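You operate a simulated robot arm through the tools that you are given. There is no shell and no other tool. Be economical: measure what you need, move in short steps, check, and stop when the job is done.

Carry out the task below with a simulated robot arm. There is one attempt and no reset: what you move stays moved.

TASK
Brush the grit off the grease packer, then pack the blue bearing till grease shows all round.
Fine: green brush put back; packer arm over the bearing to pump, aside after; none spilt; it stays in the cup.
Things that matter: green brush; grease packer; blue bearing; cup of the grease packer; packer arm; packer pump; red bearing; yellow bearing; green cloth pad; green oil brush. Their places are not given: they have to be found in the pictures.

It is judged by the outcome, as a careful person would: the job done as asked, and still so three seconds after it is handed in. It fails if anything else is knocked over, pushed out of place, dropped, spilled or broken.

THE ROBOT
A 7-joint arm with a two-finger parallel gripper, fixed in place. Base frame: the origin is at the foot of the arm, x ahead of it, y to its left, z up; the work surface is at about z = 0. Lengths are in mm, angles in degrees, forces in N, time in s.
With the tool pointing down near the work surface it reaches from about 240 to 620 mm from the base axis. Its first joint turns from -66.0 to 66.0 degrees. Payload 2.6 kg.
Tool frame: the origin (TCP) lies between the finger pads and is the grasp point; the fingertips stand 30 mm ahead of it; z points along the fingers, y is the line along which they close. The gripper opens to 94 mm. The fingers are 28 mm wide and 10 mm thick; the gripper's body (50 by 96 mm) begins 55 mm behind the TCP.
Orientation is told as [roll, pitch, yaw] about the base's x, y, z axes, in that order, counted from this pose: with the fingers straight down and closing along the base's y, the tool's x points along the base's -x, its y along +y and its z along -z.

THE INTERFACE
- The arm moves only by the tool drive_tool. Its argument "deltas" is a list of rows, each an object of numbers (a shift or turn left out is 0, a gripper value left out holds the last): "x", "y", "z": the shift along the tool's x, y, z in m; "ax", "ay", "az": the turn, a rotation vector about the tool's x, y, z in degrees; "grip": the finger opening in m, from 0 to 0.094. In form: [{"x": .., "y": .., "z": .., "ax": .., "ay": .., "az": .., "grip": ..}, ...]. A call has 1 to 10 rows; each row shifts and turns the commanded pose from where the row before left it, along the tool's axes as they then stand. A row lasts 0.2 s, in which the tool goes at most 50 mm and 8.6 degrees; a call with a longer step from one row to the next is refused whole, and so is a gripper value outside its range. A pose out of reach is approached as far as the arm can. The call stops where the force on the tool passes 40 N (or 10 N more than at its start, if that is more) or the arm is blocked; 0.2 s more then pass. The fingers move at their own pace (about 72 mm/s each) and stop on an object; they squeeze with about 20 N. The grip force told is the motor's: it shows also when the fingers shut on nothing. Time passes only in rows, and 0.2 s behind the last, so rows that do not move let the fingers close. It gives the time, the measured TCP pose, the force on the tool (base axes), the opening and the grip force at its end, in the units of the frame above (readings bear some noise), and new pictures: "show" is both (left out), scene, wrist or none.
- Cameras (640 x 400 px; columns grow to the right, rows downward): "scene" is fixed at [42.7, 437.2, 594.7]; the picture's right is [-0.79, -0.62, 0.00], its down [-0.24, 0.31, -0.92] and it looks along [0.57, -0.72, -0.39] (base axes); focal length 319 px, centre (320, 200). "wrist" rides on the gripper at [-37, 0, -58] in the tool frame; the picture's right is [0.00, -1.00, 0.00], its down [0.97, 0.00, -0.24] and it looks along [0.24, 0.00, 0.97] (tool axes); focal length 218 px, centre (320, 200).
- measure_at(camera, pixels): for up to 12 pixels [column, row] of the newest picture of that camera ("zoom" is the newest enlarged one), the place [x, y, z] in the base frame of the surface seen there, good to about 3 mm, but the place of the scene camera against the robot may be out by one fixed shift of up to 25 mm in any direction. No time passes.
- zoom(camera, box): a new picture of the part [left, top, right, bottom] of that camera's present view, enlarged. No time passes.
- finish_job(): hands the job in; it is judged then, once.

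Work in short steps. Measure before you move; look again where a grasp or a placing could have gone wrong, and mend it. You have 80 turns and 120 pictures in all, those below and enlarged ones among them. Open the gripper and draw the arm clear of the work before you hand the job in, unless the task says otherwise; then end with one line.

The tools are called after "Emit:" by a JSON object that holds its "fn" and its "kwargs". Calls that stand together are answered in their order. drive_tool: Moves the arm, as the interface text tells. Its arguments: {"type":"object","properties":{"deltas":{"type":"array","items":{"type":"object","properties":{"x":{"type":"number"},"y":{"type":"number"},"z":{"type":"number"},"ax":{"type":"number"},"ay":{"type":"number"},"az":{"type":"number"},"grip":{"type":"number"}}}},"show":{"type":"string","enum":["both","scene","wrist","none"]}},"required":["deltas"]} The other tools are called the same way: measure_at (camera, pixels) gives the place of the surface under pixels of a picture; zoom (camera, box) takes an enlarged picture of a part of a camera's view; finish_job () hands the job in.

At the start:

```text
clock: 0.0
eef_pos: [297.8, -205.1, 386.3]
tcp_rot: [0.0, -0.1, 0.1]
wrist_force: [-0.4, -0.4, -0.7]
opening: 93.9
gripper_force: 0.0
```

scene: 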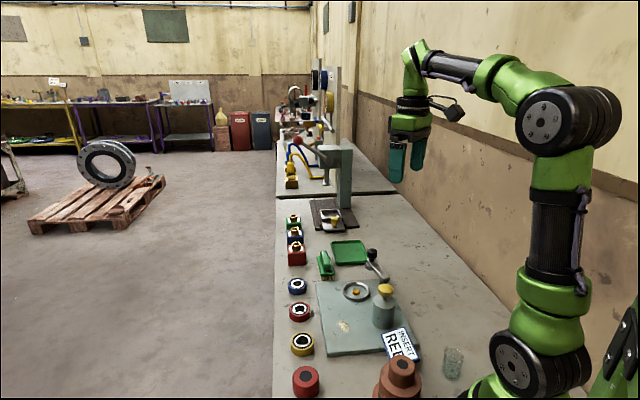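
wrist: 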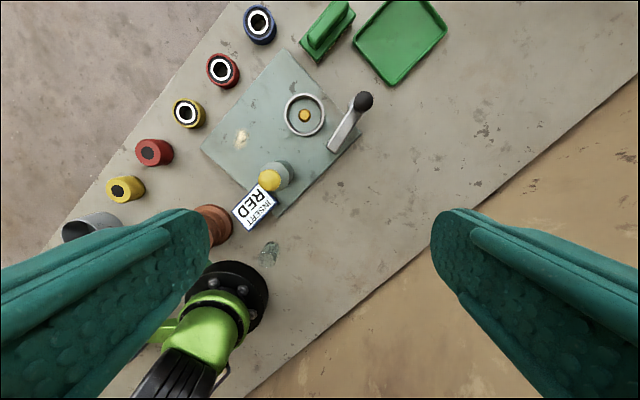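

The wrist view shows the packer plate with a cup ring near (304,115), a lever arm at (350,120), and a yellow-topped pump at (272,178). I'll zoom in on both views first.

Emit:
{"fn": "zoom", "kwargs": {"camera": "wrist", "box": [180, 0, 460, 220]}}

Emit:
{"fn": "zoom", "kwargs": {"camera": "scene", "box": [270, 190, 480, 400]}}

Emit:
{"fn": "measure_at", "kwargs": {"camera": "wrist", "pixels": [[258, 24], [221, 70], [188, 113], [304, 115], [304, 97], [363, 101], [340, 138], [270, 180], [328, 28], [400, 40], [240, 138], [255, 207]]}}

```text
1.82 times, centred on (320, 110) of wrist
```

zoom: 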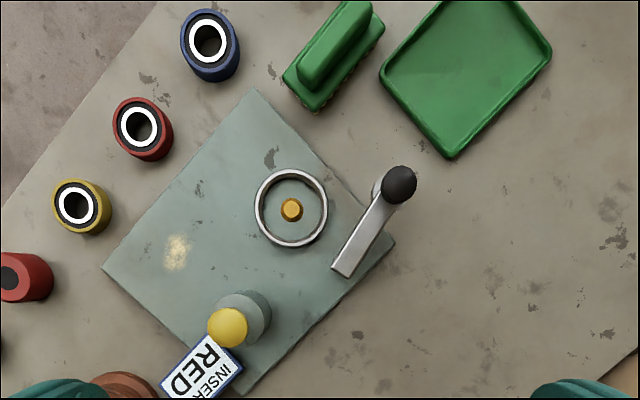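

```text
1.90 times, centred on (375, 295) of scene
```

zoom: 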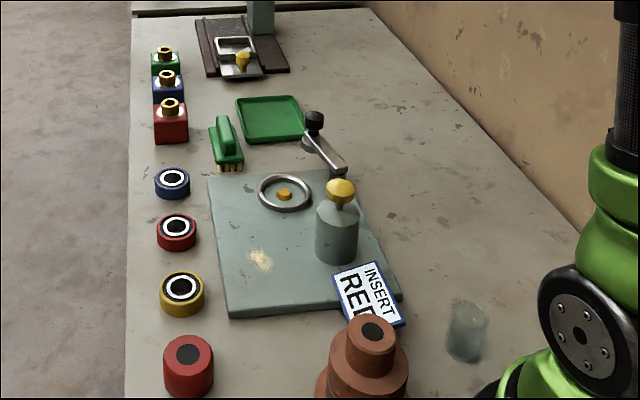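

```text
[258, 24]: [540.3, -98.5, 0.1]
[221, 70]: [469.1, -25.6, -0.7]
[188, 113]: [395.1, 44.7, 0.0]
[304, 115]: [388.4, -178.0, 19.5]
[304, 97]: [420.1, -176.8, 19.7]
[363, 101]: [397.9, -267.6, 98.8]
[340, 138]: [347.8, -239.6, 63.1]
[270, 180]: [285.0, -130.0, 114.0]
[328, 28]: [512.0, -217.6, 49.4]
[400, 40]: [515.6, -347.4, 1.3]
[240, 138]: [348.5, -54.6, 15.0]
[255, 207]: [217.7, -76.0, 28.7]
```

Next I'll look closely at the sign, the lever and the brush.

Emit:
{"fn": "zoom", "kwargs": {"camera": "scene", "box": [310, 225, 430, 300]}}

Emit:
{"fn": "zoom", "kwargs": {"camera": "scene", "box": [310, 290, 450, 380]}}

Emit:
{"fn": "zoom", "kwargs": {"camera": "wrist", "box": [270, 70, 400, 160]}}

Emit:
{"fn": "zoom", "kwargs": {"camera": "scene", "box": [275, 190, 375, 270]}}

```text
5.33 times, centred on (370, 262) of scene
```

zoom: 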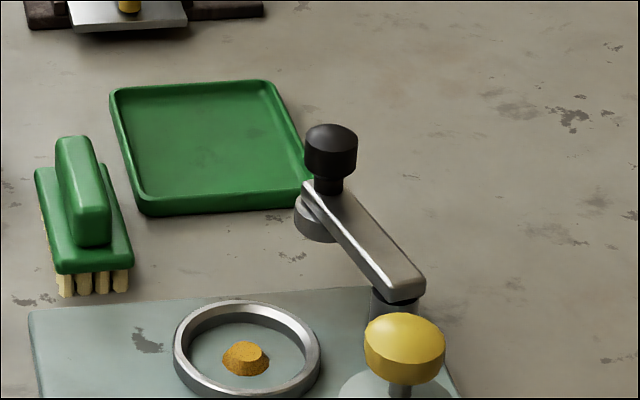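

```text
4.44 times, centred on (380, 335) of scene
```

zoom: 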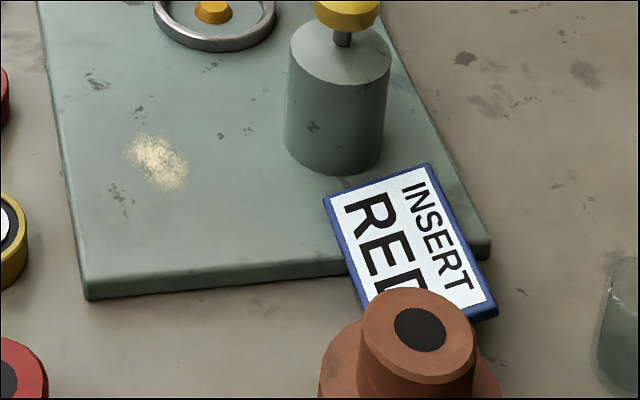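

```text
4.44 times, centred on (335, 115) of wrist
```

zoom: 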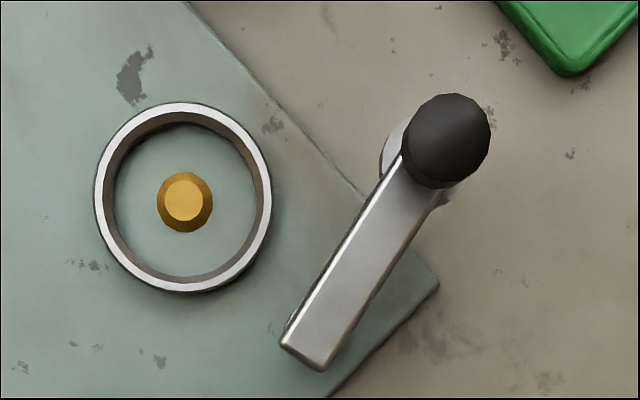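

```text
5.00 times, centred on (325, 230) of scene
```

zoom: 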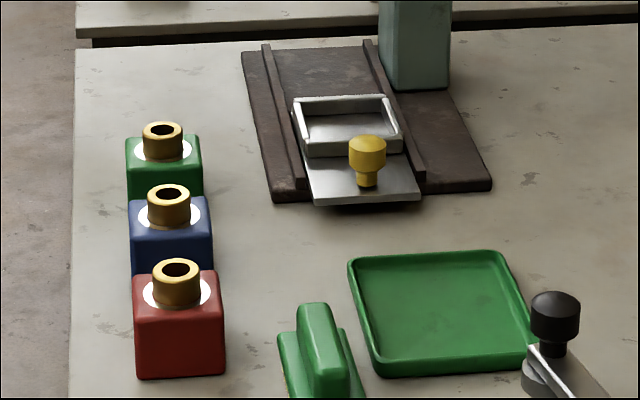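

The "INSERT RED…" sign is just something in the scene, and the task names the blue bearing, so I'll use blue. I'll move to a closer overview above the brush and blue bearing.

Emit:
{"fn": "drive_tool", "kwargs": {"deltas": [{"x": -0.04, "y": 0.01, "z": 0.02}, {"x": -0.04, "y": 0.01, "z": 0.02}, {"x": -0.04, "y": 0.01, "z": 0.02}, {"x": -0.02, "y": 0.0, "z": 0.03}, {"z": 0.03}], "show": "wrist"}}

```text
clock: 1.2
eef_pos: [439.1, -174.9, 264.5]
tcp_rot: [0.0, 0.0, -0.1]
wrist_force: [-0.7, 0.4, 0.5]
opening: 94.0
gripper_force: 0.0
```

wrist: 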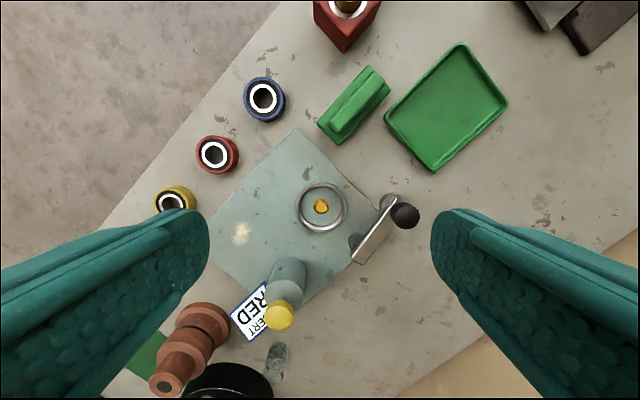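

Emit:
{"fn": "zoom", "kwargs": {"camera": "wrist", "box": [200, 50, 440, 270]}}

Emit:
{"fn": "measure_at", "kwargs": {"camera": "wrist", "pixels": [[327, 119], [339, 143], [391, 92], [366, 68], [332, 112], [369, 73], [350, 100], [345, 133], [388, 85]]}}

Emit:
{"fn": "measure_at", "kwargs": {"camera": "wrist", "pixels": [[250, 98], [278, 98], [264, 84], [264, 112], [297, 208], [347, 208], [321, 183], [321, 233], [405, 215], [391, 200], [362, 255], [321, 206]]}}

```text
1.82 times, centred on (320, 160) of wrist
```

zoom: 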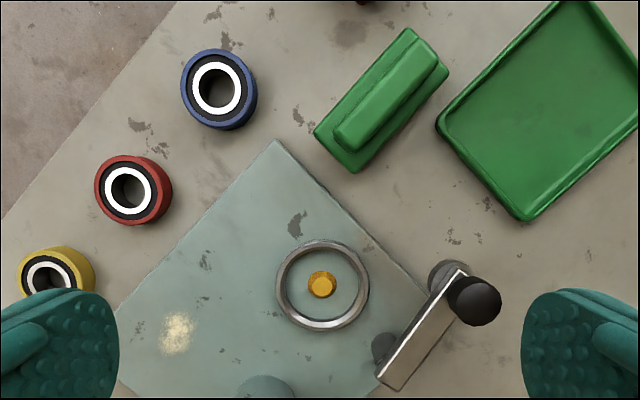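

```text
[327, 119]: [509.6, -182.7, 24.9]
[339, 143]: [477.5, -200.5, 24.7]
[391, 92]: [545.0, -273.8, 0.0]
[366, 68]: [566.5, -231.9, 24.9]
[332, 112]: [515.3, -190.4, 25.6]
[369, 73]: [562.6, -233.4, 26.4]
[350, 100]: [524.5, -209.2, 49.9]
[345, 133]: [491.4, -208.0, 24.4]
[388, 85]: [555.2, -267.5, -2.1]
```

```text
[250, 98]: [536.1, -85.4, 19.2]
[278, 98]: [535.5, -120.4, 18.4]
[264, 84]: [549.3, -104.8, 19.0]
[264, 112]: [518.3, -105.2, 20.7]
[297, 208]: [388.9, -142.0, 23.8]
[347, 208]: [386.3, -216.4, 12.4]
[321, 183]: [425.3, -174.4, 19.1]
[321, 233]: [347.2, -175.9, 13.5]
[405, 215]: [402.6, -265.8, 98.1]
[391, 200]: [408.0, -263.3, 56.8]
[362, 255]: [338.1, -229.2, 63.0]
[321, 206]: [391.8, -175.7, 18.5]
```

Emit:
{"fn": "measure_at", "kwargs": {"camera": "zoom", "pixels": [[340, 133], [358, 150], [441, 70], [421, 53], [390, 100], [382, 92], [402, 108], [317, 132], [352, 170], [407, 32], [447, 75], [370, 120]]}}

Emit:
{"fn": "measure_at", "kwargs": {"camera": "zoom", "pixels": [[184, 88], [254, 88], [218, 56], [218, 124], [279, 285], [365, 285], [322, 242], [322, 328], [322, 282], [178, 334], [162, 334], [192, 334]]}}

Emit:
{"fn": "measure_at", "kwargs": {"camera": "zoom", "pixels": [[468, 300], [480, 300], [445, 275], [378, 375], [398, 388], [430, 320], [384, 345], [178, 320], [178, 350], [218, 88]]}}

```text
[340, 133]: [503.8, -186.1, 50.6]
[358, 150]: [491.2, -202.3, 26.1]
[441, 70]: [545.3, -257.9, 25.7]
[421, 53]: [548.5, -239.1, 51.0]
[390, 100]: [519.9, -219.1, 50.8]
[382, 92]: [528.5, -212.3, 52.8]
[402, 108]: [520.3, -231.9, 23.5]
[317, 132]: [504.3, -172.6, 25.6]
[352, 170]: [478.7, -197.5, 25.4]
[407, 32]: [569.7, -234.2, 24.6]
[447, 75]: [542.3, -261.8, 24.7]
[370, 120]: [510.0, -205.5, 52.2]
```

```text
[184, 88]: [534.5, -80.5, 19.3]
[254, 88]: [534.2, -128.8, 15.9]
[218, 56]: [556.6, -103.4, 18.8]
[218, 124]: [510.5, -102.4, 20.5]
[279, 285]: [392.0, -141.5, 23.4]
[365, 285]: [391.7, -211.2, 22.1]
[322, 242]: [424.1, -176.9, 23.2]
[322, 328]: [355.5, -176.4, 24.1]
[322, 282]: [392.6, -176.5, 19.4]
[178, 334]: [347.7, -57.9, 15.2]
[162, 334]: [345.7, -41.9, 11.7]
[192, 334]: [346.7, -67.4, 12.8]
```

```text
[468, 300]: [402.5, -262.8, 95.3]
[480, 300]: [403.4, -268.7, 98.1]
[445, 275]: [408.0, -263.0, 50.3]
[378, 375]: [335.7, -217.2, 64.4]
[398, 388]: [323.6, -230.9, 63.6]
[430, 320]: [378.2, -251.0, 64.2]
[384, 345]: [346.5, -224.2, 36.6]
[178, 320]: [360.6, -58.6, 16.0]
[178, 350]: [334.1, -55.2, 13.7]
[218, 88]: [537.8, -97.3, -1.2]
```

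Emit:
{"fn": "zoom", "kwargs": {"camera": "wrist", "box": [90, 270, 290, 400]}}

Emit:
{"fn": "measure_at", "kwargs": {"camera": "wrist", "pixels": [[145, 355], [120, 385], [448, 100]]}}

```text
3.08 times, centred on (190, 335) of wrist
```

zoom: 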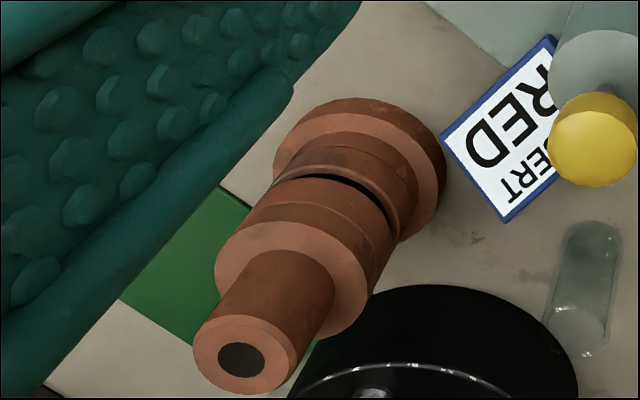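

```text
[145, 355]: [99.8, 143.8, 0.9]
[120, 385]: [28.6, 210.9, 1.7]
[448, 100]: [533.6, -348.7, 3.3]
```

The brush by the tray is the likely tool, but a "green oil brush" is also listed. I'll look over the left side of the bench to tell them apart.

Emit:
{"fn": "drive_tool", "kwargs": {"deltas": [{"x": 0.02, "y": 0.05, "z": -0.005}, {"x": 0.02, "y": 0.045, "z": -0.02}, {"x": 0.02, "y": 0.045, "z": -0.02}, {"x": 0.02, "y": 0.045, "z": -0.02}, {"x": 0.02, "y": 0.045, "z": -0.02}, {"x": 0.02, "y": 0.045, "z": -0.02}], "show": "both"}}

```text
refused: row 1 steps farther than a row can; nothing moved
```

Emit:
{"fn": "drive_tool", "kwargs": {"deltas": [{"x": 0.02, "y": 0.04, "z": -0.02}, {"x": 0.02, "y": 0.04, "z": -0.02}, {"x": 0.02, "y": 0.04, "z": -0.02}, {"x": 0.02, "y": 0.04, "z": -0.02}, {"x": 0.02, "y": 0.04, "z": -0.02}, {"x": 0.02, "y": 0.04, "z": -0.02}, {"y": 0.04}], "show": "both"}}

```text
clock: 2.8
eef_pos: [317.4, 105.0, 383.1]
tcp_rot: [-0.1, 0.0, 0.0]
wrist_force: [0.4, 0.3, 0.0]
opening: 94.2
gripper_force: 0.0
```

scene: 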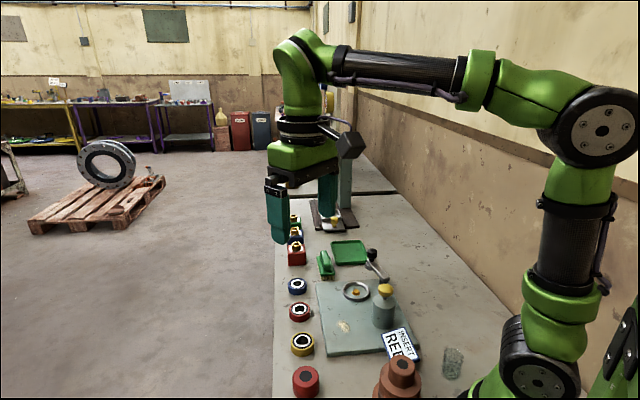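
wrist: 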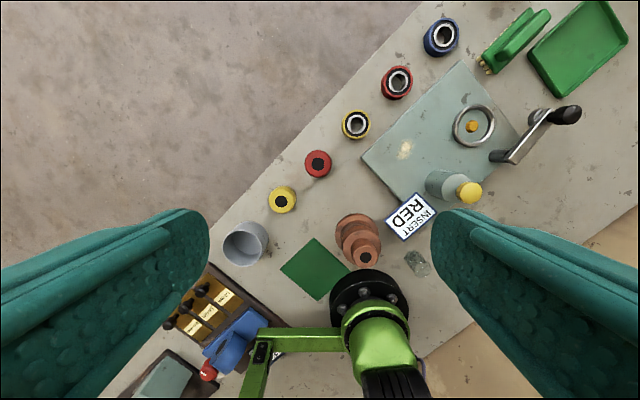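

No second brush is in view, so the one by the tray is the green brush. I'm moving above it at about (523,-216), then turning the tool 43° to close across its handle.

Emit:
{"fn": "drive_tool", "kwargs": {"deltas": [{"x": -0.0206, "y": -0.0321, "z": 0.015}, {"x": -0.0206, "y": -0.0321, "z": 0.015}, {"x": -0.0206, "y": -0.0321, "z": 0.015}, {"x": -0.0206, "y": -0.0321, "z": 0.015}, {"x": -0.0206, "y": -0.0321, "z": 0.015}, {"x": -0.0206, "y": -0.0321, "z": 0.015}, {"x": -0.0206, "y": -0.0321, "z": 0.015}, {"x": -0.0206, "y": -0.0321, "z": 0.015}, {"x": -0.0206, "y": -0.0321, "z": 0.015}, {"x": -0.0206, "y": -0.0321, "z": 0.015}], "show": "none"}}

Emit:
{"fn": "drive_tool", "kwargs": {"deltas": [{"az": 8.6, "z": 0.015}, {"az": 8.6, "z": 0.015}, {"az": 8.6, "z": 0.015}, {"az": 8.6, "z": 0.015}, {"az": 8.6, "z": 0.01}, {"grip": 0.06}], "show": "both"}}

```text
clock: 5.0
eef_pos: [520.6, -216.8, 232.9]
tcp_rot: [0.0, 0.0, -0.1]
wrist_force: [-0.5, 0.7, -0.4]
opening: 94.2
gripper_force: 0.0
```

```text
clock: 6.4
eef_pos: [522.0, -216.5, 165.2]
tcp_rot: [0.0, 0.0, -43.1]
wrist_force: [0.5, -0.1, -0.2]
opening: 60.3
gripper_force: 0.2
```

scene: 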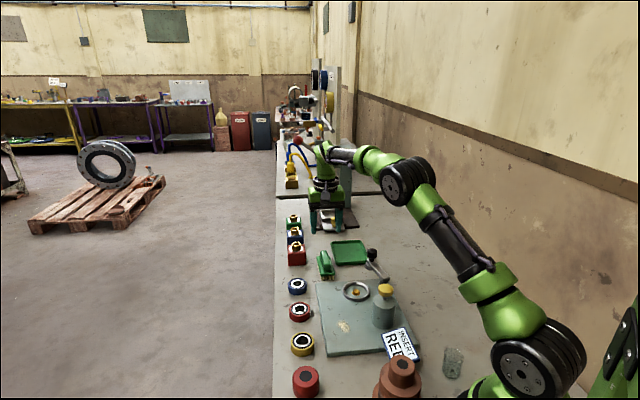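
wrist: 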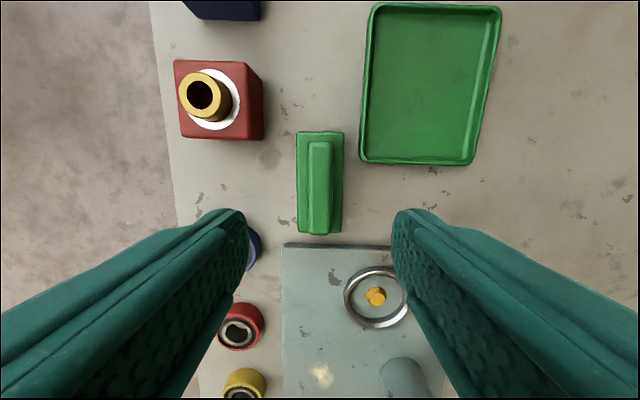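

Emit:
{"fn": "measure_at", "kwargs": {"camera": "wrist", "pixels": [[319, 150], [319, 190], [319, 225], [309, 190], [328, 190], [301, 170], [338, 170], [298, 230], [340, 230]]}}

```text
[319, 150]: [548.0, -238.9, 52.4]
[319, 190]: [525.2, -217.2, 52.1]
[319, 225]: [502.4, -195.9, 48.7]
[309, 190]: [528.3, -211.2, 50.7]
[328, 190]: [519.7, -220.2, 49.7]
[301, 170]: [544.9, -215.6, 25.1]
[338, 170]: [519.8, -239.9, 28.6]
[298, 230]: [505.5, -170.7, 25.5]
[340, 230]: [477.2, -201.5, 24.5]
```

The handle centre is at (525,-217) with its top at z 51. I'll descend so the fingertips are just above the base block and close.

Emit:
{"fn": "drive_tool", "kwargs": {"deltas": [{"x": -0.002, "y": 0.002, "z": 0.04}, {"z": 0.04}, {"z": 0.022}, {"z": 0.004}, {"grip": 0.0}, {}, {}], "show": "wrist"}}

```text
clock: 8.0
eef_pos: [525.4, -216.6, 60.5]
tcp_rot: [0.1, 0.0, -43.0]
wrist_force: [0.1, 0.2, 1.1]
opening: 21.6
gripper_force: 20.1
```

wrist: 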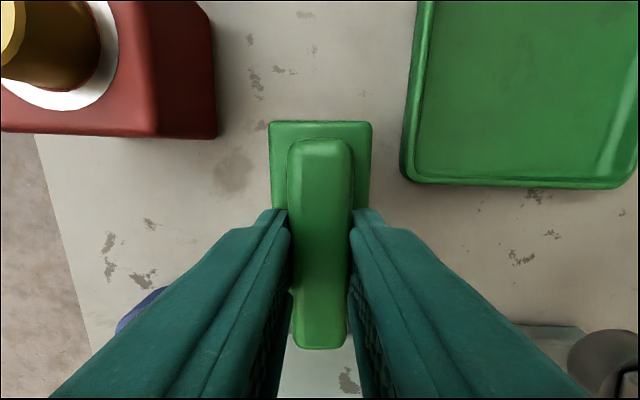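

The brush is held, with its bristle tips 60.5 mm below the TCP. I'll lift it and carry it to hover above the grit at (347,-56).

Emit:
{"fn": "drive_tool", "kwargs": {"deltas": [{"z": -0.04}, {"z": -0.04}, {"x": 0.04, "z": -0.01}, {"x": 0.04}, {"x": 0.04}, {"x": 0.04}, {"x": 0.04}, {"x": 0.04, "y": -0.004}, {"z": 0.02}], "show": "both"}}

```text
clock: 10.0
eef_pos: [346.6, -54.0, 128.0]
tcp_rot: [0.0, 0.0, -42.9]
wrist_force: [-0.7, 0.0, -1.4]
opening: 21.4
gripper_force: 20.3
```

scene: 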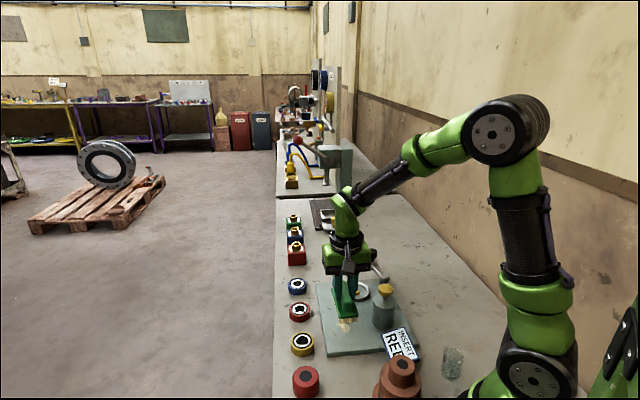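
wrist: 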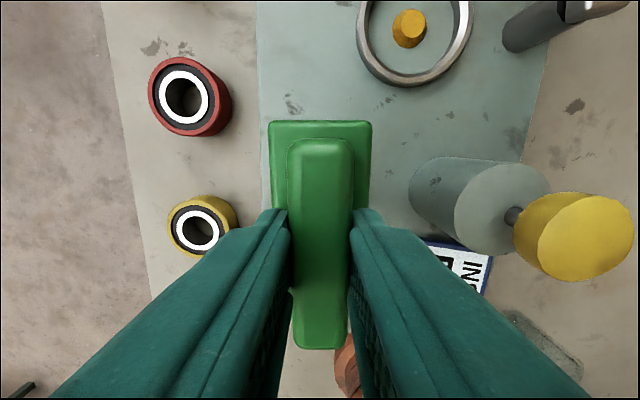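

Emit:
{"fn": "measure_at", "kwargs": {"camera": "wrist", "pixels": [[263, 150], [262, 60], [238, 225], [440, 200], [400, 150], [480, 225]]}}

Emit:
{"fn": "zoom", "kwargs": {"camera": "scene", "box": [290, 250, 430, 360]}}

```text
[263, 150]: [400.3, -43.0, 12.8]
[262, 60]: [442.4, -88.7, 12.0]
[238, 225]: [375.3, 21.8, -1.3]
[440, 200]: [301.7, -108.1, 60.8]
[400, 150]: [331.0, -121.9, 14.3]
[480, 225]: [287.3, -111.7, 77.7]
```

```text
3.64 times, centred on (360, 305) of scene
```

zoom: 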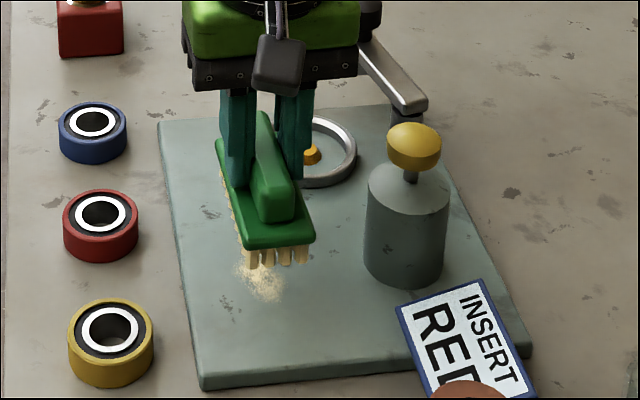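

The plate's left edge is 44 mm to the tool's +y side and the yellow bearing starts at about 76 mm, so a sweep from -22 to +42 is clear. I'll lower lightly onto the plate and sweep.

Emit:
{"fn": "drive_tool", "kwargs": {"deltas": [{"y": -0.022, "z": 0.03}, {"z": 0.02}, {"z": 0.004}, {"z": 0.001}], "show": "scene"}}

```text
clock: 11.0
eef_pos: [333.4, -70.4, 75.4]
tcp_rot: [0.0, -0.1, -43.0]
wrist_force: [1.0, 0.4, -0.7]
opening: 21.4
gripper_force: 20.1
```

scene: 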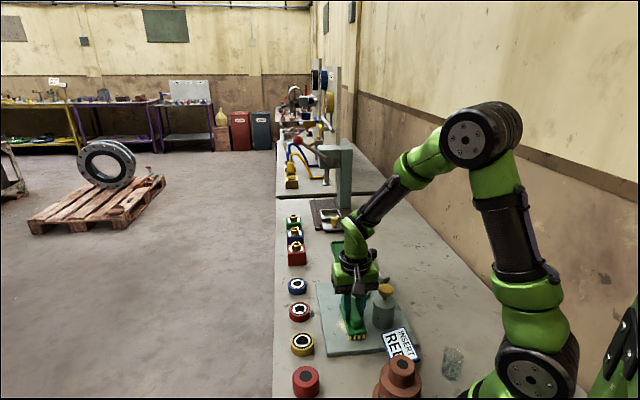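

Emit:
{"fn": "drive_tool", "kwargs": {"deltas": [{"z": 0.001}, {"z": 0.001}], "show": "none"}}

Emit:
{"fn": "drive_tool", "kwargs": {"deltas": [{"z": 0.001}], "show": "none"}}

```text
clock: 11.6
eef_pos: [332.3, -71.2, 74.4]
tcp_rot: [0.0, 0.0, -43.0]
wrist_force: [0.4, -0.8, -1.2]
opening: 21.4
gripper_force: 19.8
```

```text
clock: 12.0
eef_pos: [333.9, -71.3, 73.0]
tcp_rot: [0.1, -0.1, -43.0]
wrist_force: [-2.1, 0.2, 15.2]
opening: 21.6
gripper_force: 19.8
```

Contact is made at TCP z 73 with about 15 N. I'll ease up slightly and sweep to +y.

Emit:
{"fn": "drive_tool", "kwargs": {"deltas": [{"z": -0.0004}, {"y": 0.016}, {"y": 0.016}, {"y": 0.016}, {"y": 0.014}, {"z": -0.03}, {"y": -0.032}, {"y": -0.03}], "show": "scene"}}

Emit:
{"fn": "zoom", "kwargs": {"camera": "scene", "box": [290, 250, 430, 360]}}

```text
clock: 13.8
eef_pos: [332.2, -69.2, 101.9]
tcp_rot: [0.0, 0.0, -43.0]
wrist_force: [0.0, -1.1, -1.1]
opening: 21.6
gripper_force: 20.1
```

scene: 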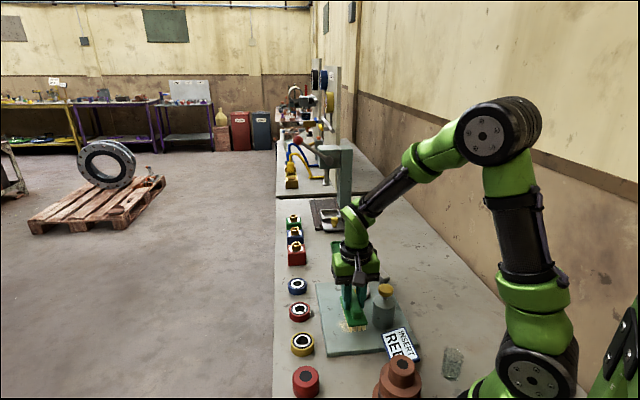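

```text
3.64 times, centred on (360, 305) of scene
```

zoom: 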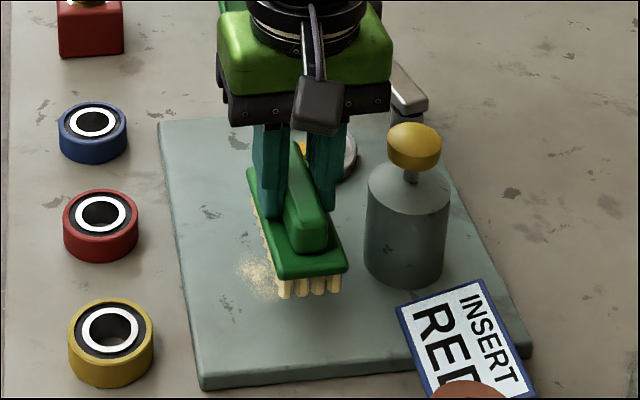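

The grit is fainter after one stroke. I'll do more strokes back and forth.

Emit:
{"fn": "drive_tool", "kwargs": {"deltas": [{"z": 0.027}, {"z": 0.0027}, {"y": 0.02}, {"y": 0.02}, {"y": 0.02}, {"y": -0.02}, {"y": -0.02}, {"y": -0.02}], "show": "none"}}

Emit:
{"fn": "drive_tool", "kwargs": {"deltas": [{"y": 0.02}, {"y": 0.02}, {"y": 0.02}, {"y": -0.02}, {"y": -0.02}, {"y": -0.02}, {"y": 0.03}, {"y": 0.03}, {"z": -0.04}, {"z": -0.04}], "show": "scene"}}

Emit:
{"fn": "zoom", "kwargs": {"camera": "scene", "box": [290, 250, 430, 360]}}

```text
clock: 15.6
eef_pos: [333.0, -71.9, 72.0]
tcp_rot: [0.1, -0.1, -42.9]
wrist_force: [2.9, 2.4, 13.4]
opening: 21.2
gripper_force: 20.5
```

```text
clock: 17.8
eef_pos: [376.8, -27.5, 153.0]
tcp_rot: [0.0, 0.0, -43.0]
wrist_force: [0.6, 0.5, -1.0]
opening: 21.1
gripper_force: 19.9
```

scene: 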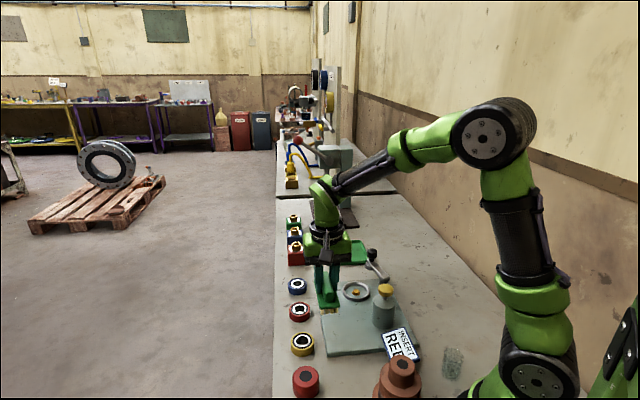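

```text
3.64 times, centred on (360, 305) of scene
```

zoom: 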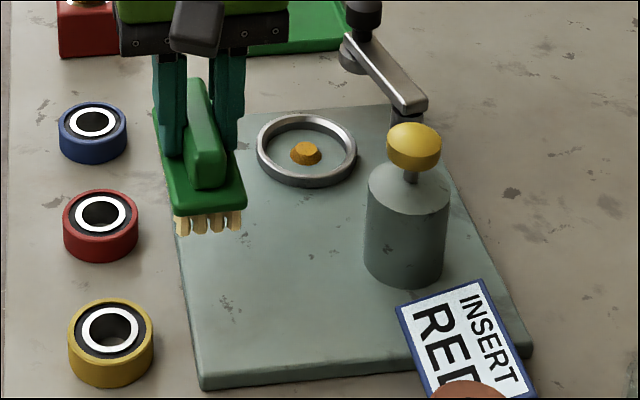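

The grit is gone. I'll return the brush to its original spot at (525.4,-216.6).

Emit:
{"fn": "drive_tool", "kwargs": {"deltas": [{"x": -0.0396, "y": -0.00615}, {"x": -0.0396, "y": -0.00615}, {"x": -0.0396, "y": -0.00615}, {"x": -0.0396, "y": -0.00615}, {"x": -0.0396, "y": -0.00615}, {"x": -0.0396, "y": -0.00615}, {"z": 0.04}, {"z": 0.035}], "show": "none"}}

```text
clock: 19.6
eef_pos: [520.9, -215.4, 78.3]
tcp_rot: [0.0, 0.0, -43.0]
wrist_force: [0.1, 0.4, -0.7]
opening: 21.4
gripper_force: 20.3
```

Emit:
{"fn": "drive_tool", "kwargs": {"deltas": [{"x": -0.003, "y": 0.0015, "z": 0.01}, {"z": 0.005}, {"z": 0.002}], "show": "none"}}

```text
clock: 20.4
eef_pos: [524.9, -215.4, 61.5]
tcp_rot: [0.0, 0.1, -43.0]
wrist_force: [-0.8, 0.8, -1.3]
opening: 21.4
gripper_force: 19.6
```

Emit:
{"fn": "drive_tool", "kwargs": {"deltas": [{"z": 0.001}, {"z": 0.0005}, {"grip": 0.03}, {"grip": 0.05}, {}, {"z": -0.04}, {"z": -0.04}, {"z": -0.04}, {"z": -0.03}], "show": "both"}}

```text
clock: 22.4
eef_pos: [525.8, -217.2, 208.6]
tcp_rot: [0.0, 0.0, -43.0]
wrist_force: [-0.7, -0.1, 0.5]
opening: 50.0
gripper_force: 0.1
```

scene: 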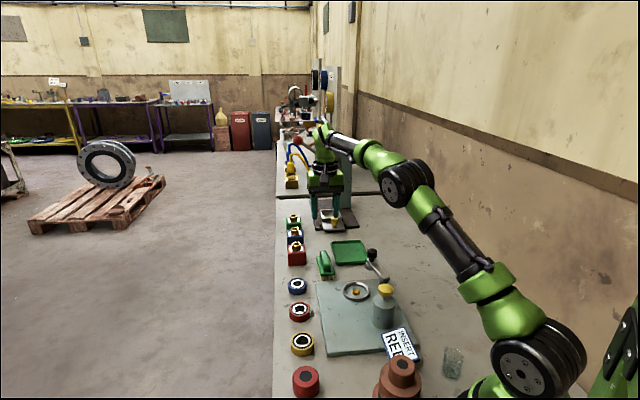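
wrist: 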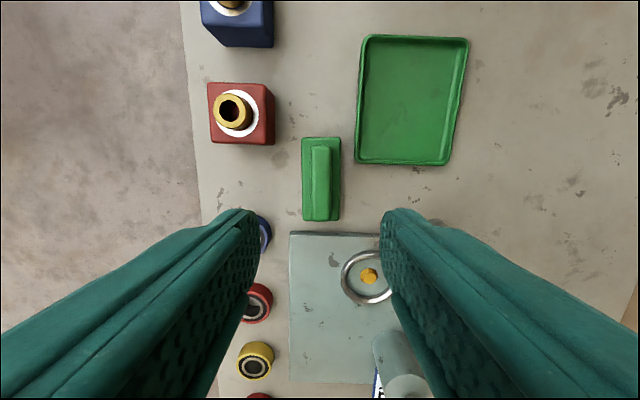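

The brush is back in place. Next I'll move over the blue bearing at about (534,-103).

Emit:
{"fn": "drive_tool", "kwargs": {"deltas": [{"x": 0.024, "y": 0.03, "grip": 0.08}, {"x": 0.024, "y": 0.03}, {"x": 0.024, "y": 0.029}, {"z": 0.03}, {"z": 0.02}], "show": "wrist"}}

```text
clock: 23.6
eef_pos: [534.4, -101.9, 157.6]
tcp_rot: [0.0, 0.0, -43.0]
wrist_force: [-0.4, -0.9, -0.4]
opening: 80.2
gripper_force: 0.0
```

wrist: 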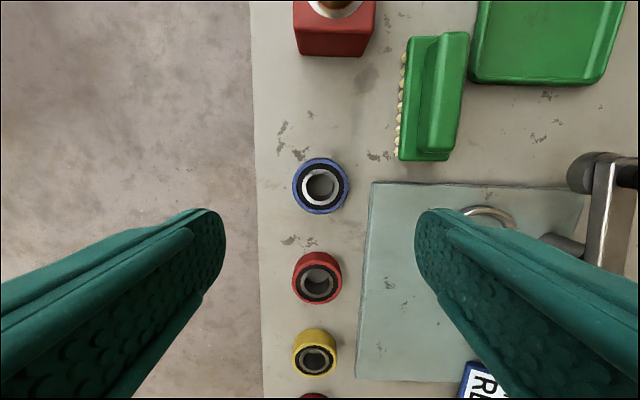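

Emit:
{"fn": "zoom", "kwargs": {"camera": "wrist", "box": [270, 140, 370, 230]}}

Emit:
{"fn": "measure_at", "kwargs": {"camera": "wrist", "pixels": [[297, 185], [344, 185], [320, 161], [320, 206], [308, 185], [332, 185], [320, 174], [320, 197], [320, 186]]}}

```text
4.44 times, centred on (320, 185) of wrist
```

zoom: 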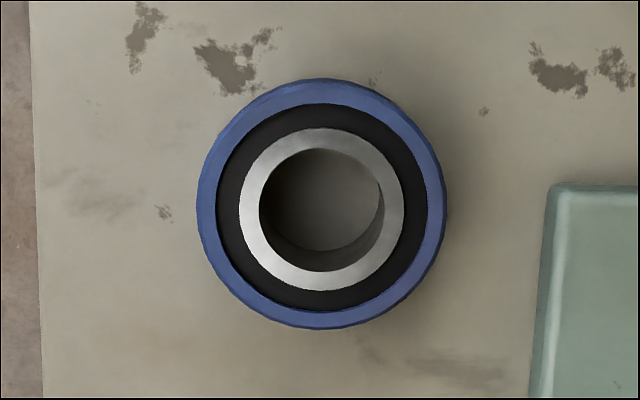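

```text
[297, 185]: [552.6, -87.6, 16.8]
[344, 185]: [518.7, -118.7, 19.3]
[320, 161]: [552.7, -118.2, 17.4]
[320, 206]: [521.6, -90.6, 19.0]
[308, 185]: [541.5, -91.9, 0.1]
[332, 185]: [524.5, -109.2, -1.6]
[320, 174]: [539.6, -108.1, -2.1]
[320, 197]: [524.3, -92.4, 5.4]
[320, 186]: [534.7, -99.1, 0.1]
```

Emit:
{"fn": "drive_tool", "kwargs": {"deltas": [{"x": -0.0025, "z": 0.04}, {"z": 0.04}, {"z": 0.03}, {"z": 0.006, "grip": 0.06}, {}, {"grip": 0.035}, {}], "show": "wrist"}}

```text
clock: 25.2
eef_pos: [535.2, -104.6, 43.1]
tcp_rot: [0.0, 0.1, -43.0]
wrist_force: [0.0, -0.7, 0.1]
opening: 51.3
gripper_force: 19.8
```

wrist: 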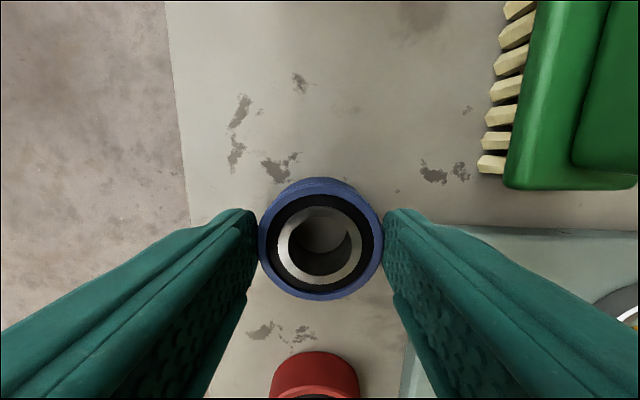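

The bearing is gripped at 51 mm. I'll lift it and carry it to hover over the cup at (390,-176).

Emit:
{"fn": "drive_tool", "kwargs": {"deltas": [{"z": -0.03}, {"z": -0.04}, {"x": 0.0115, "y": -0.0303}, {"x": 0.0115, "y": -0.0303}, {"x": 0.0115, "y": -0.0303}, {"x": 0.0115, "y": -0.0303}, {"x": 0.0115, "y": -0.0303}, {}], "show": "both"}}

```text
clock: 27.0
eef_pos: [389.5, -178.5, 112.4]
tcp_rot: [0.1, -0.1, -43.0]
wrist_force: [0.4, -0.5, -1.8]
opening: 51.1
gripper_force: 20.0
```

scene: 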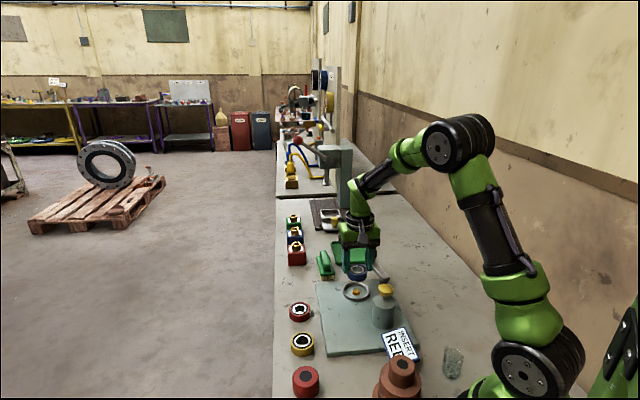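
wrist: 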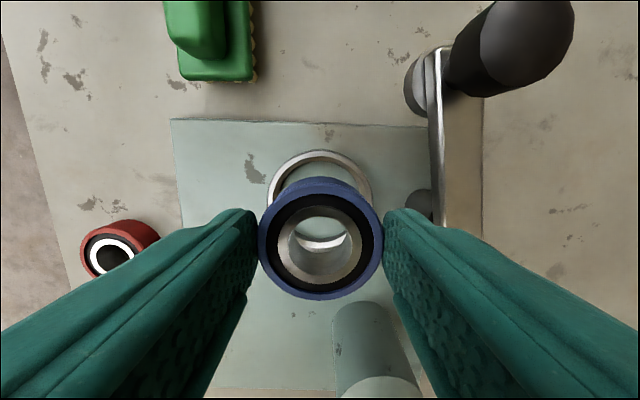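

Emit:
{"fn": "measure_at", "kwargs": {"camera": "wrist", "pixels": [[269, 190], [371, 190], [320, 152], [285, 158], [356, 158], [262, 245], [380, 245], [320, 293], [320, 197], [320, 280], [320, 206]]}}

Emit:
{"fn": "zoom", "kwargs": {"camera": "wrist", "box": [240, 130, 400, 310]}}

```text
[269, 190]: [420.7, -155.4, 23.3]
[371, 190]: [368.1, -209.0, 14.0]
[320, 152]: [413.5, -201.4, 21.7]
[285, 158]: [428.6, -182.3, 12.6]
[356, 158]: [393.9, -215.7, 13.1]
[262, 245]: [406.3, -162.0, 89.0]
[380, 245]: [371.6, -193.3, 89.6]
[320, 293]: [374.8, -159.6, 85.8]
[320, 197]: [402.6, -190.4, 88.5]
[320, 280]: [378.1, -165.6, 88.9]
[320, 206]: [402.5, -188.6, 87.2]
```

```text
2.22 times, centred on (320, 220) of wrist
```

zoom: 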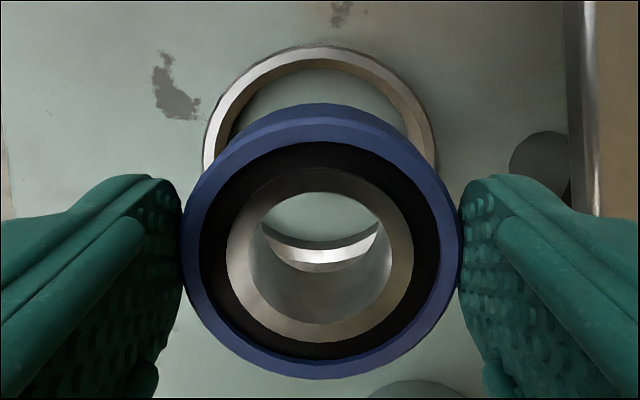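

The bearing centre (389,-176) matches the cup centre (390,-176). I'll lower it, gently towards the end.

Emit:
{"fn": "drive_tool", "kwargs": {"deltas": [{"x": -0.0005, "z": 0.03}, {"z": 0.014}, {"z": 0.004}, {"z": 0.003}], "show": "both"}}

Emit:
{"fn": "zoom", "kwargs": {"camera": "scene", "box": [300, 230, 420, 320]}}

```text
clock: 28.0
eef_pos: [389.5, -176.1, 60.7]
tcp_rot: [-0.1, 0.0, -43.0]
wrist_force: [0.3, 0.8, -0.7]
opening: 51.1
gripper_force: 19.6
```

scene: 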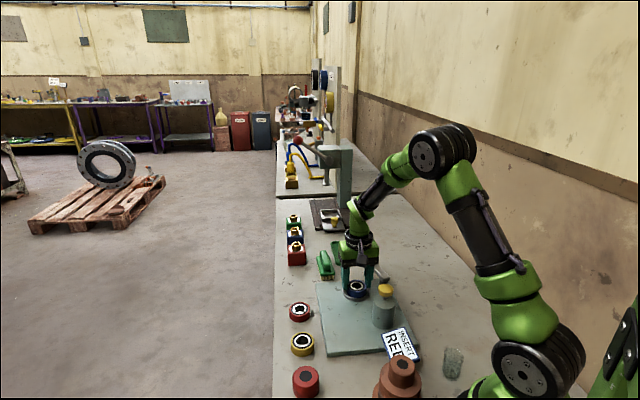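
wrist: 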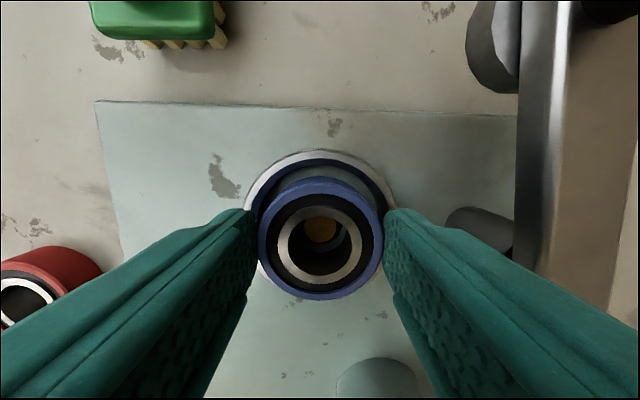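

```text
4.44 times, centred on (360, 275) of scene
```

zoom: 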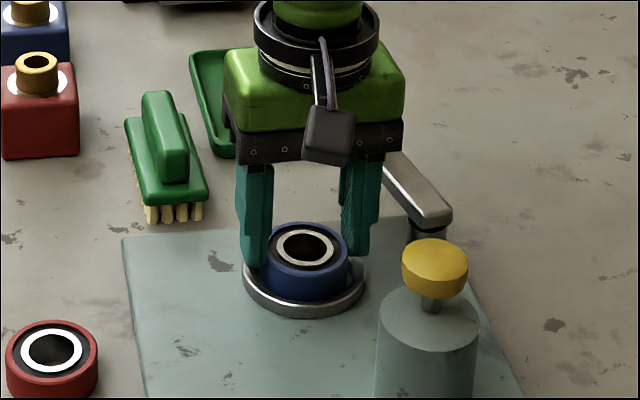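

Emit:
{"fn": "drive_tool", "kwargs": {"deltas": [{"z": 0.001}, {"z": 0.001}, {"z": 0.001}], "show": "none"}}

Emit:
{"fn": "drive_tool", "kwargs": {"deltas": [{"z": 0.001}], "show": "none"}}

```text
clock: 28.8
eef_pos: [389.5, -177.5, 56.7]
tcp_rot: [0.0, 0.0, -43.0]
wrist_force: [-0.5, -0.1, -1.1]
opening: 51.1
gripper_force: 19.7
```

```text
clock: 29.2
eef_pos: [389.3, -178.1, 57.2]
tcp_rot: [0.1, 0.0, -42.9]
wrist_force: [0.2, -0.2, -1.6]
opening: 51.3
gripper_force: 19.9
```

Emit:
{"fn": "drive_tool", "kwargs": {"deltas": [{"z": 0.001}, {}], "show": "none"}}

Emit:
{"fn": "drive_tool", "kwargs": {"deltas": [{"z": 0.001}, {}], "show": "wrist"}}

```text
clock: 29.8
eef_pos: [389.7, -177.6, 55.8]
tcp_rot: [0.0, 0.0, -43.0]
wrist_force: [0.9, 0.3, -0.8]
opening: 50.9
gripper_force: 19.9
```

```text
clock: 30.4
eef_pos: [390.0, -178.1, 56.8]
tcp_rot: [-0.1, -0.1, -43.2]
wrist_force: [-5.8, 2.4, 13.9]
opening: 51.3
gripper_force: 19.9
```

wrist: 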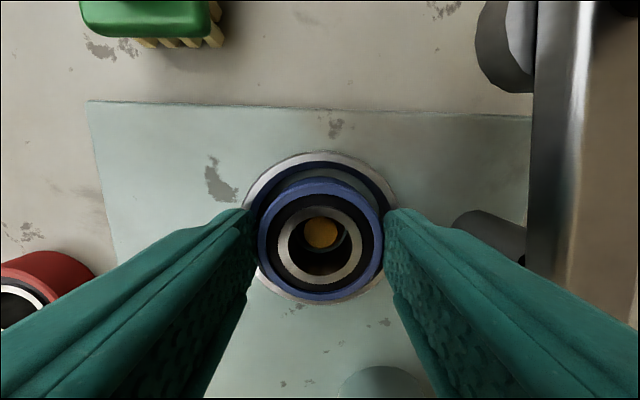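

It's seated on the cup floor, with contact at 14 N. I'll release and lift.

Emit:
{"fn": "drive_tool", "kwargs": {"deltas": [{"z": -0.0005}, {"grip": 0.064}, {}, {"z": -0.04}, {"z": -0.04}, {"z": -0.04}], "show": "both"}}

Emit:
{"fn": "zoom", "kwargs": {"camera": "scene", "box": [300, 230, 420, 320]}}

```text
clock: 31.8
eef_pos: [389.7, -177.7, 175.2]
tcp_rot: [0.0, 0.0, -43.0]
wrist_force: [0.8, 0.5, -0.7]
opening: 64.0
gripper_force: 0.1
```

scene: 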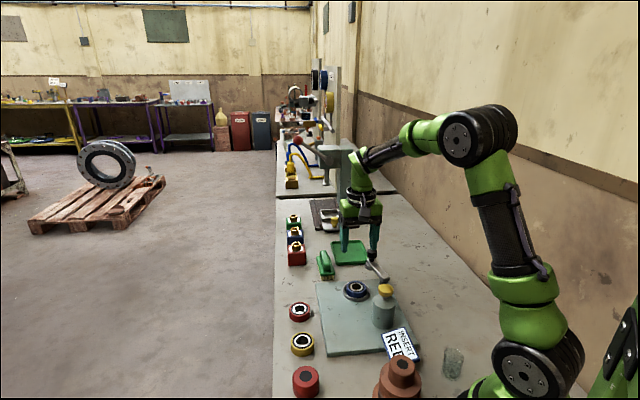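
wrist: 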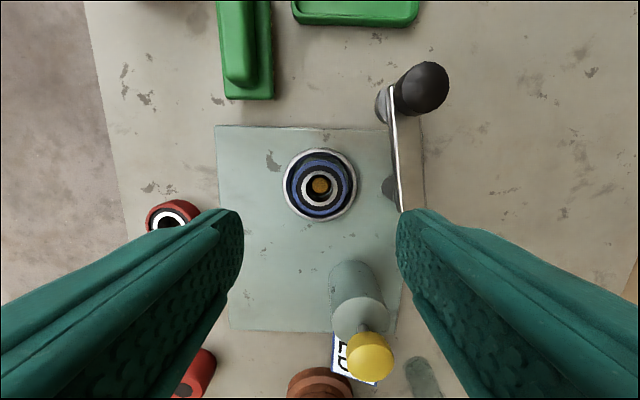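

```text
4.44 times, centred on (360, 275) of scene
```

zoom: 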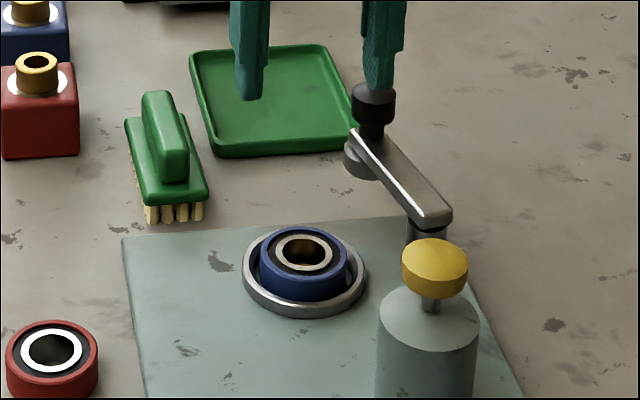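

The bearing sits properly in the cup. Now for the packer arm: I'll measure its knob, pivot post and bar.

Emit:
{"fn": "measure_at", "kwargs": {"camera": "wrist", "pixels": [[420, 75], [435, 75], [428, 66], [428, 90], [445, 85], [410, 110], [395, 88], [395, 200], [415, 205], [388, 188], [405, 150], [381, 105]]}}

Emit:
{"fn": "measure_at", "kwargs": {"camera": "wrist", "pixels": [[369, 345], [369, 370], [350, 355], [390, 355], [357, 320], [320, 151], [320, 219], [286, 186], [354, 186], [303, 186], [338, 186], [320, 170]]}}

Emit:
{"fn": "zoom", "kwargs": {"camera": "wrist", "box": [270, 40, 480, 240]}}

```text
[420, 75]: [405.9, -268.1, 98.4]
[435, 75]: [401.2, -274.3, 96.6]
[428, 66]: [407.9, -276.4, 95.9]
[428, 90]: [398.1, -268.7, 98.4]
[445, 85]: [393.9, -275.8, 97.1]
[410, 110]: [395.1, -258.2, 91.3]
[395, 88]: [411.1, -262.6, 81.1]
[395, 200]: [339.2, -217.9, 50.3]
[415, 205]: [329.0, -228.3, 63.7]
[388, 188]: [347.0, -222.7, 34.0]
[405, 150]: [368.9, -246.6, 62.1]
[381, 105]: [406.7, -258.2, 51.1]
```

```text
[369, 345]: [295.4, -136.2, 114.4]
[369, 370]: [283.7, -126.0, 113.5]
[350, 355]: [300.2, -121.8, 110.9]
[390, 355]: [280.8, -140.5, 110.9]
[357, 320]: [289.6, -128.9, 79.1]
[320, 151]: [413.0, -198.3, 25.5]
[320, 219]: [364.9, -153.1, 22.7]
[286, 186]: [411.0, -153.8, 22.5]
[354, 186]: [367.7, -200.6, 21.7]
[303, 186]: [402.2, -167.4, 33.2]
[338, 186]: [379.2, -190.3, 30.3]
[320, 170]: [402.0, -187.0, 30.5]
```

```text
2.00 times, centred on (375, 140) of wrist
```

zoom: 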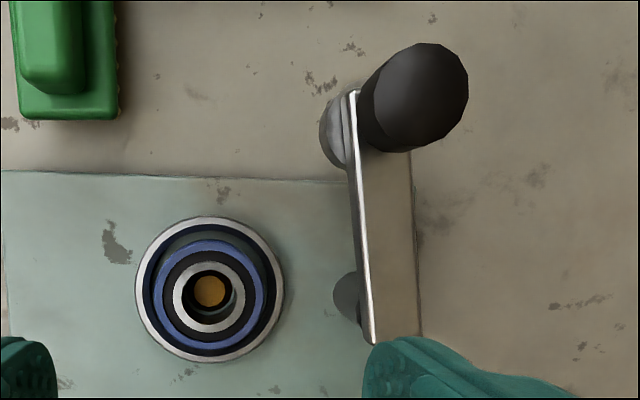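

Emit:
{"fn": "drive_tool", "kwargs": {"deltas": [{"x": -0.0235, "y": -0.0197}, {"x": -0.0235, "y": -0.0197}, {"x": -0.0235, "y": -0.0197}, {"az": -6.5}, {"az": -6.5}], "show": "wrist"}}

Emit:
{"fn": "zoom", "kwargs": {"camera": "wrist", "box": [240, 100, 400, 260]}}

```text
clock: 33.0
eef_pos: [401.0, -266.9, 177.3]
tcp_rot: [-0.1, -0.1, -29.9]
wrist_force: [-0.1, 0.3, 0.2]
opening: 64.0
gripper_force: 0.1
```

wrist: 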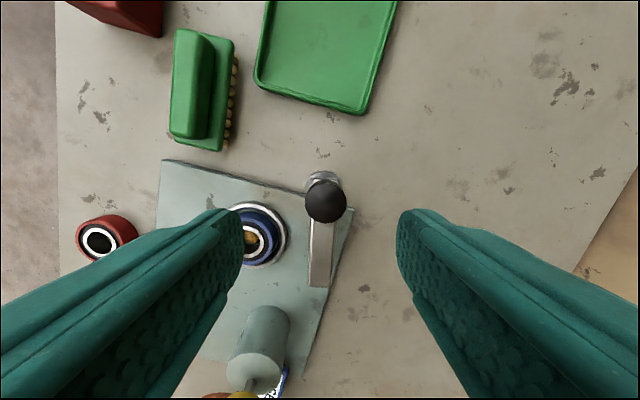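

```text
2.50 times, centred on (320, 180) of wrist
```

zoom: 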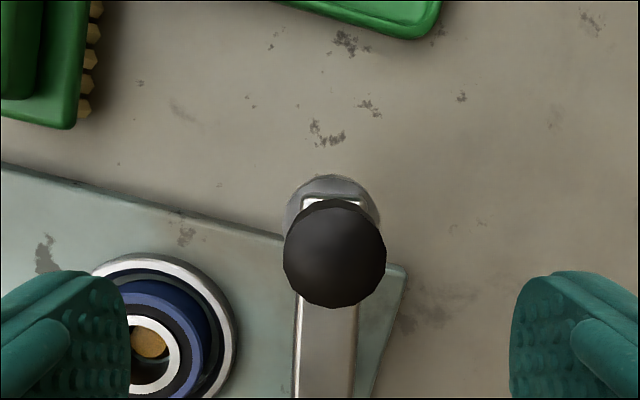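

Emit:
{"fn": "measure_at", "kwargs": {"camera": "zoom", "pixels": [[288, 252], [382, 252], [335, 205], [335, 300], [335, 252], [330, 390], [298, 380], [356, 380], [290, 210]]}}

Emit:
{"fn": "measure_at", "kwargs": {"camera": "wrist", "pixels": [[320, 283], [311, 284], [329, 285], [320, 270], [244, 375], [265, 315]]}}

```text
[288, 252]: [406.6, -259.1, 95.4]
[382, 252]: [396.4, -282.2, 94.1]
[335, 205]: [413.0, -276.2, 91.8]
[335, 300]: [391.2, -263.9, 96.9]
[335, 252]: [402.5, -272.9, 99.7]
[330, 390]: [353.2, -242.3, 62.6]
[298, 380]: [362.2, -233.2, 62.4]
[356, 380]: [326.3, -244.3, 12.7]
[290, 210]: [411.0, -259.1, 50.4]
```

```text
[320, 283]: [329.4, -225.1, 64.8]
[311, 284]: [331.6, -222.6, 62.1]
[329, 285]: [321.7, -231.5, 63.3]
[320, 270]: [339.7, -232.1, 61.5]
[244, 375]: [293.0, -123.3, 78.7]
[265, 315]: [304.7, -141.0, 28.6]
```

The knob centre is (402,-271), 25 mm across. The pivot is about (335,-231), giving a radius of 78 mm, which puts the cup at 45° and the arm now at -30°. I'll lower and grip the knob.

Emit:
{"fn": "drive_tool", "kwargs": {"deltas": [{"x": -0.003, "y": -0.003, "z": 0.035}, {"z": 0.03}, {"z": 0.006}, {"grip": 0.015}, {}, {}], "show": "wrist"}}

```text
clock: 34.4
eef_pos: [404.9, -271.3, 105.7]
tcp_rot: [0.0, 0.0, -29.9]
wrist_force: [3.6, -4.2, -5.5]
opening: 27.4
gripper_force: 45.0
```

wrist: 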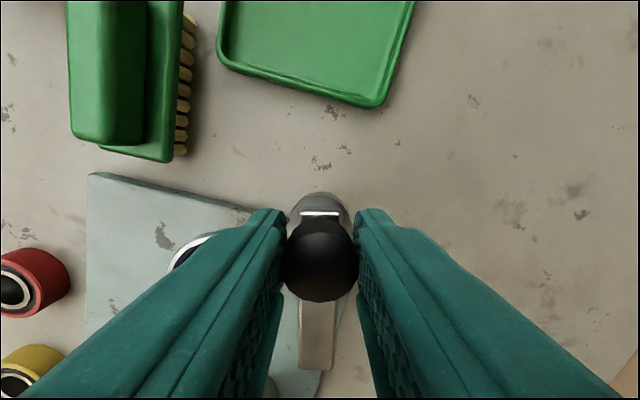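

Emit:
{"fn": "drive_tool", "kwargs": {"deltas": [{"x": 0.0008, "y": 0.01135, "az": -8.4}, {"x": 0.0008, "y": 0.01135, "az": -8.4}, {"x": 0.0008, "y": 0.01135, "az": -8.4}], "show": "both"}}

```text
clock: 35.2
eef_pos: [413.7, -241.4, 105.7]
tcp_rot: [-0.2, -0.3, -4.5]
wrist_force: [19.1, -5.6, -7.0]
opening: 27.1
gripper_force: 44.8
```

scene: 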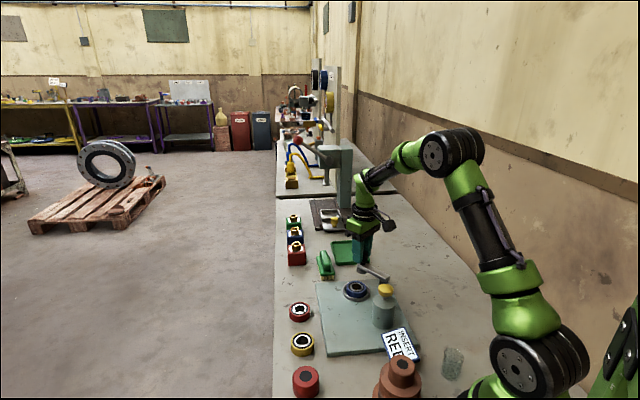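
wrist: 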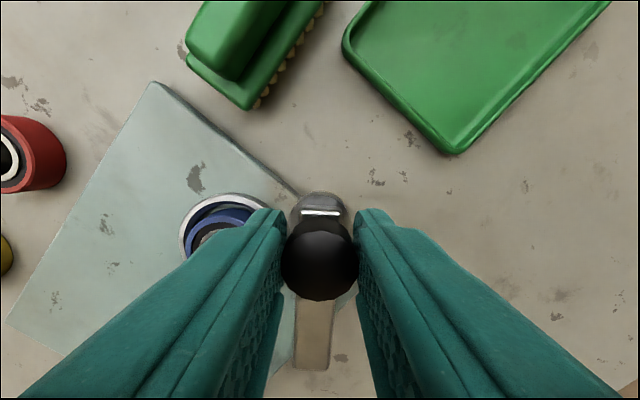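

It's swinging well. A radial reaction of 19 N pushes outward, so I'll ease the tool outward 1.5 mm and continue.

Emit:
{"fn": "drive_tool", "kwargs": {"deltas": [{"x": -0.0015}, {"x": 0.0008, "y": 0.01135, "az": -8.4}, {"x": 0.0008, "y": 0.01135, "az": -8.4}, {"x": 0.0008, "y": 0.01135, "az": -8.4}], "show": "none"}}

```text
clock: 36.2
eef_pos: [411.4, -205.4, 105.8]
tcp_rot: [0.1, -0.3, 20.6]
wrist_force: [19.2, 7.6, 2.3]
opening: 27.1
gripper_force: 45.1
```

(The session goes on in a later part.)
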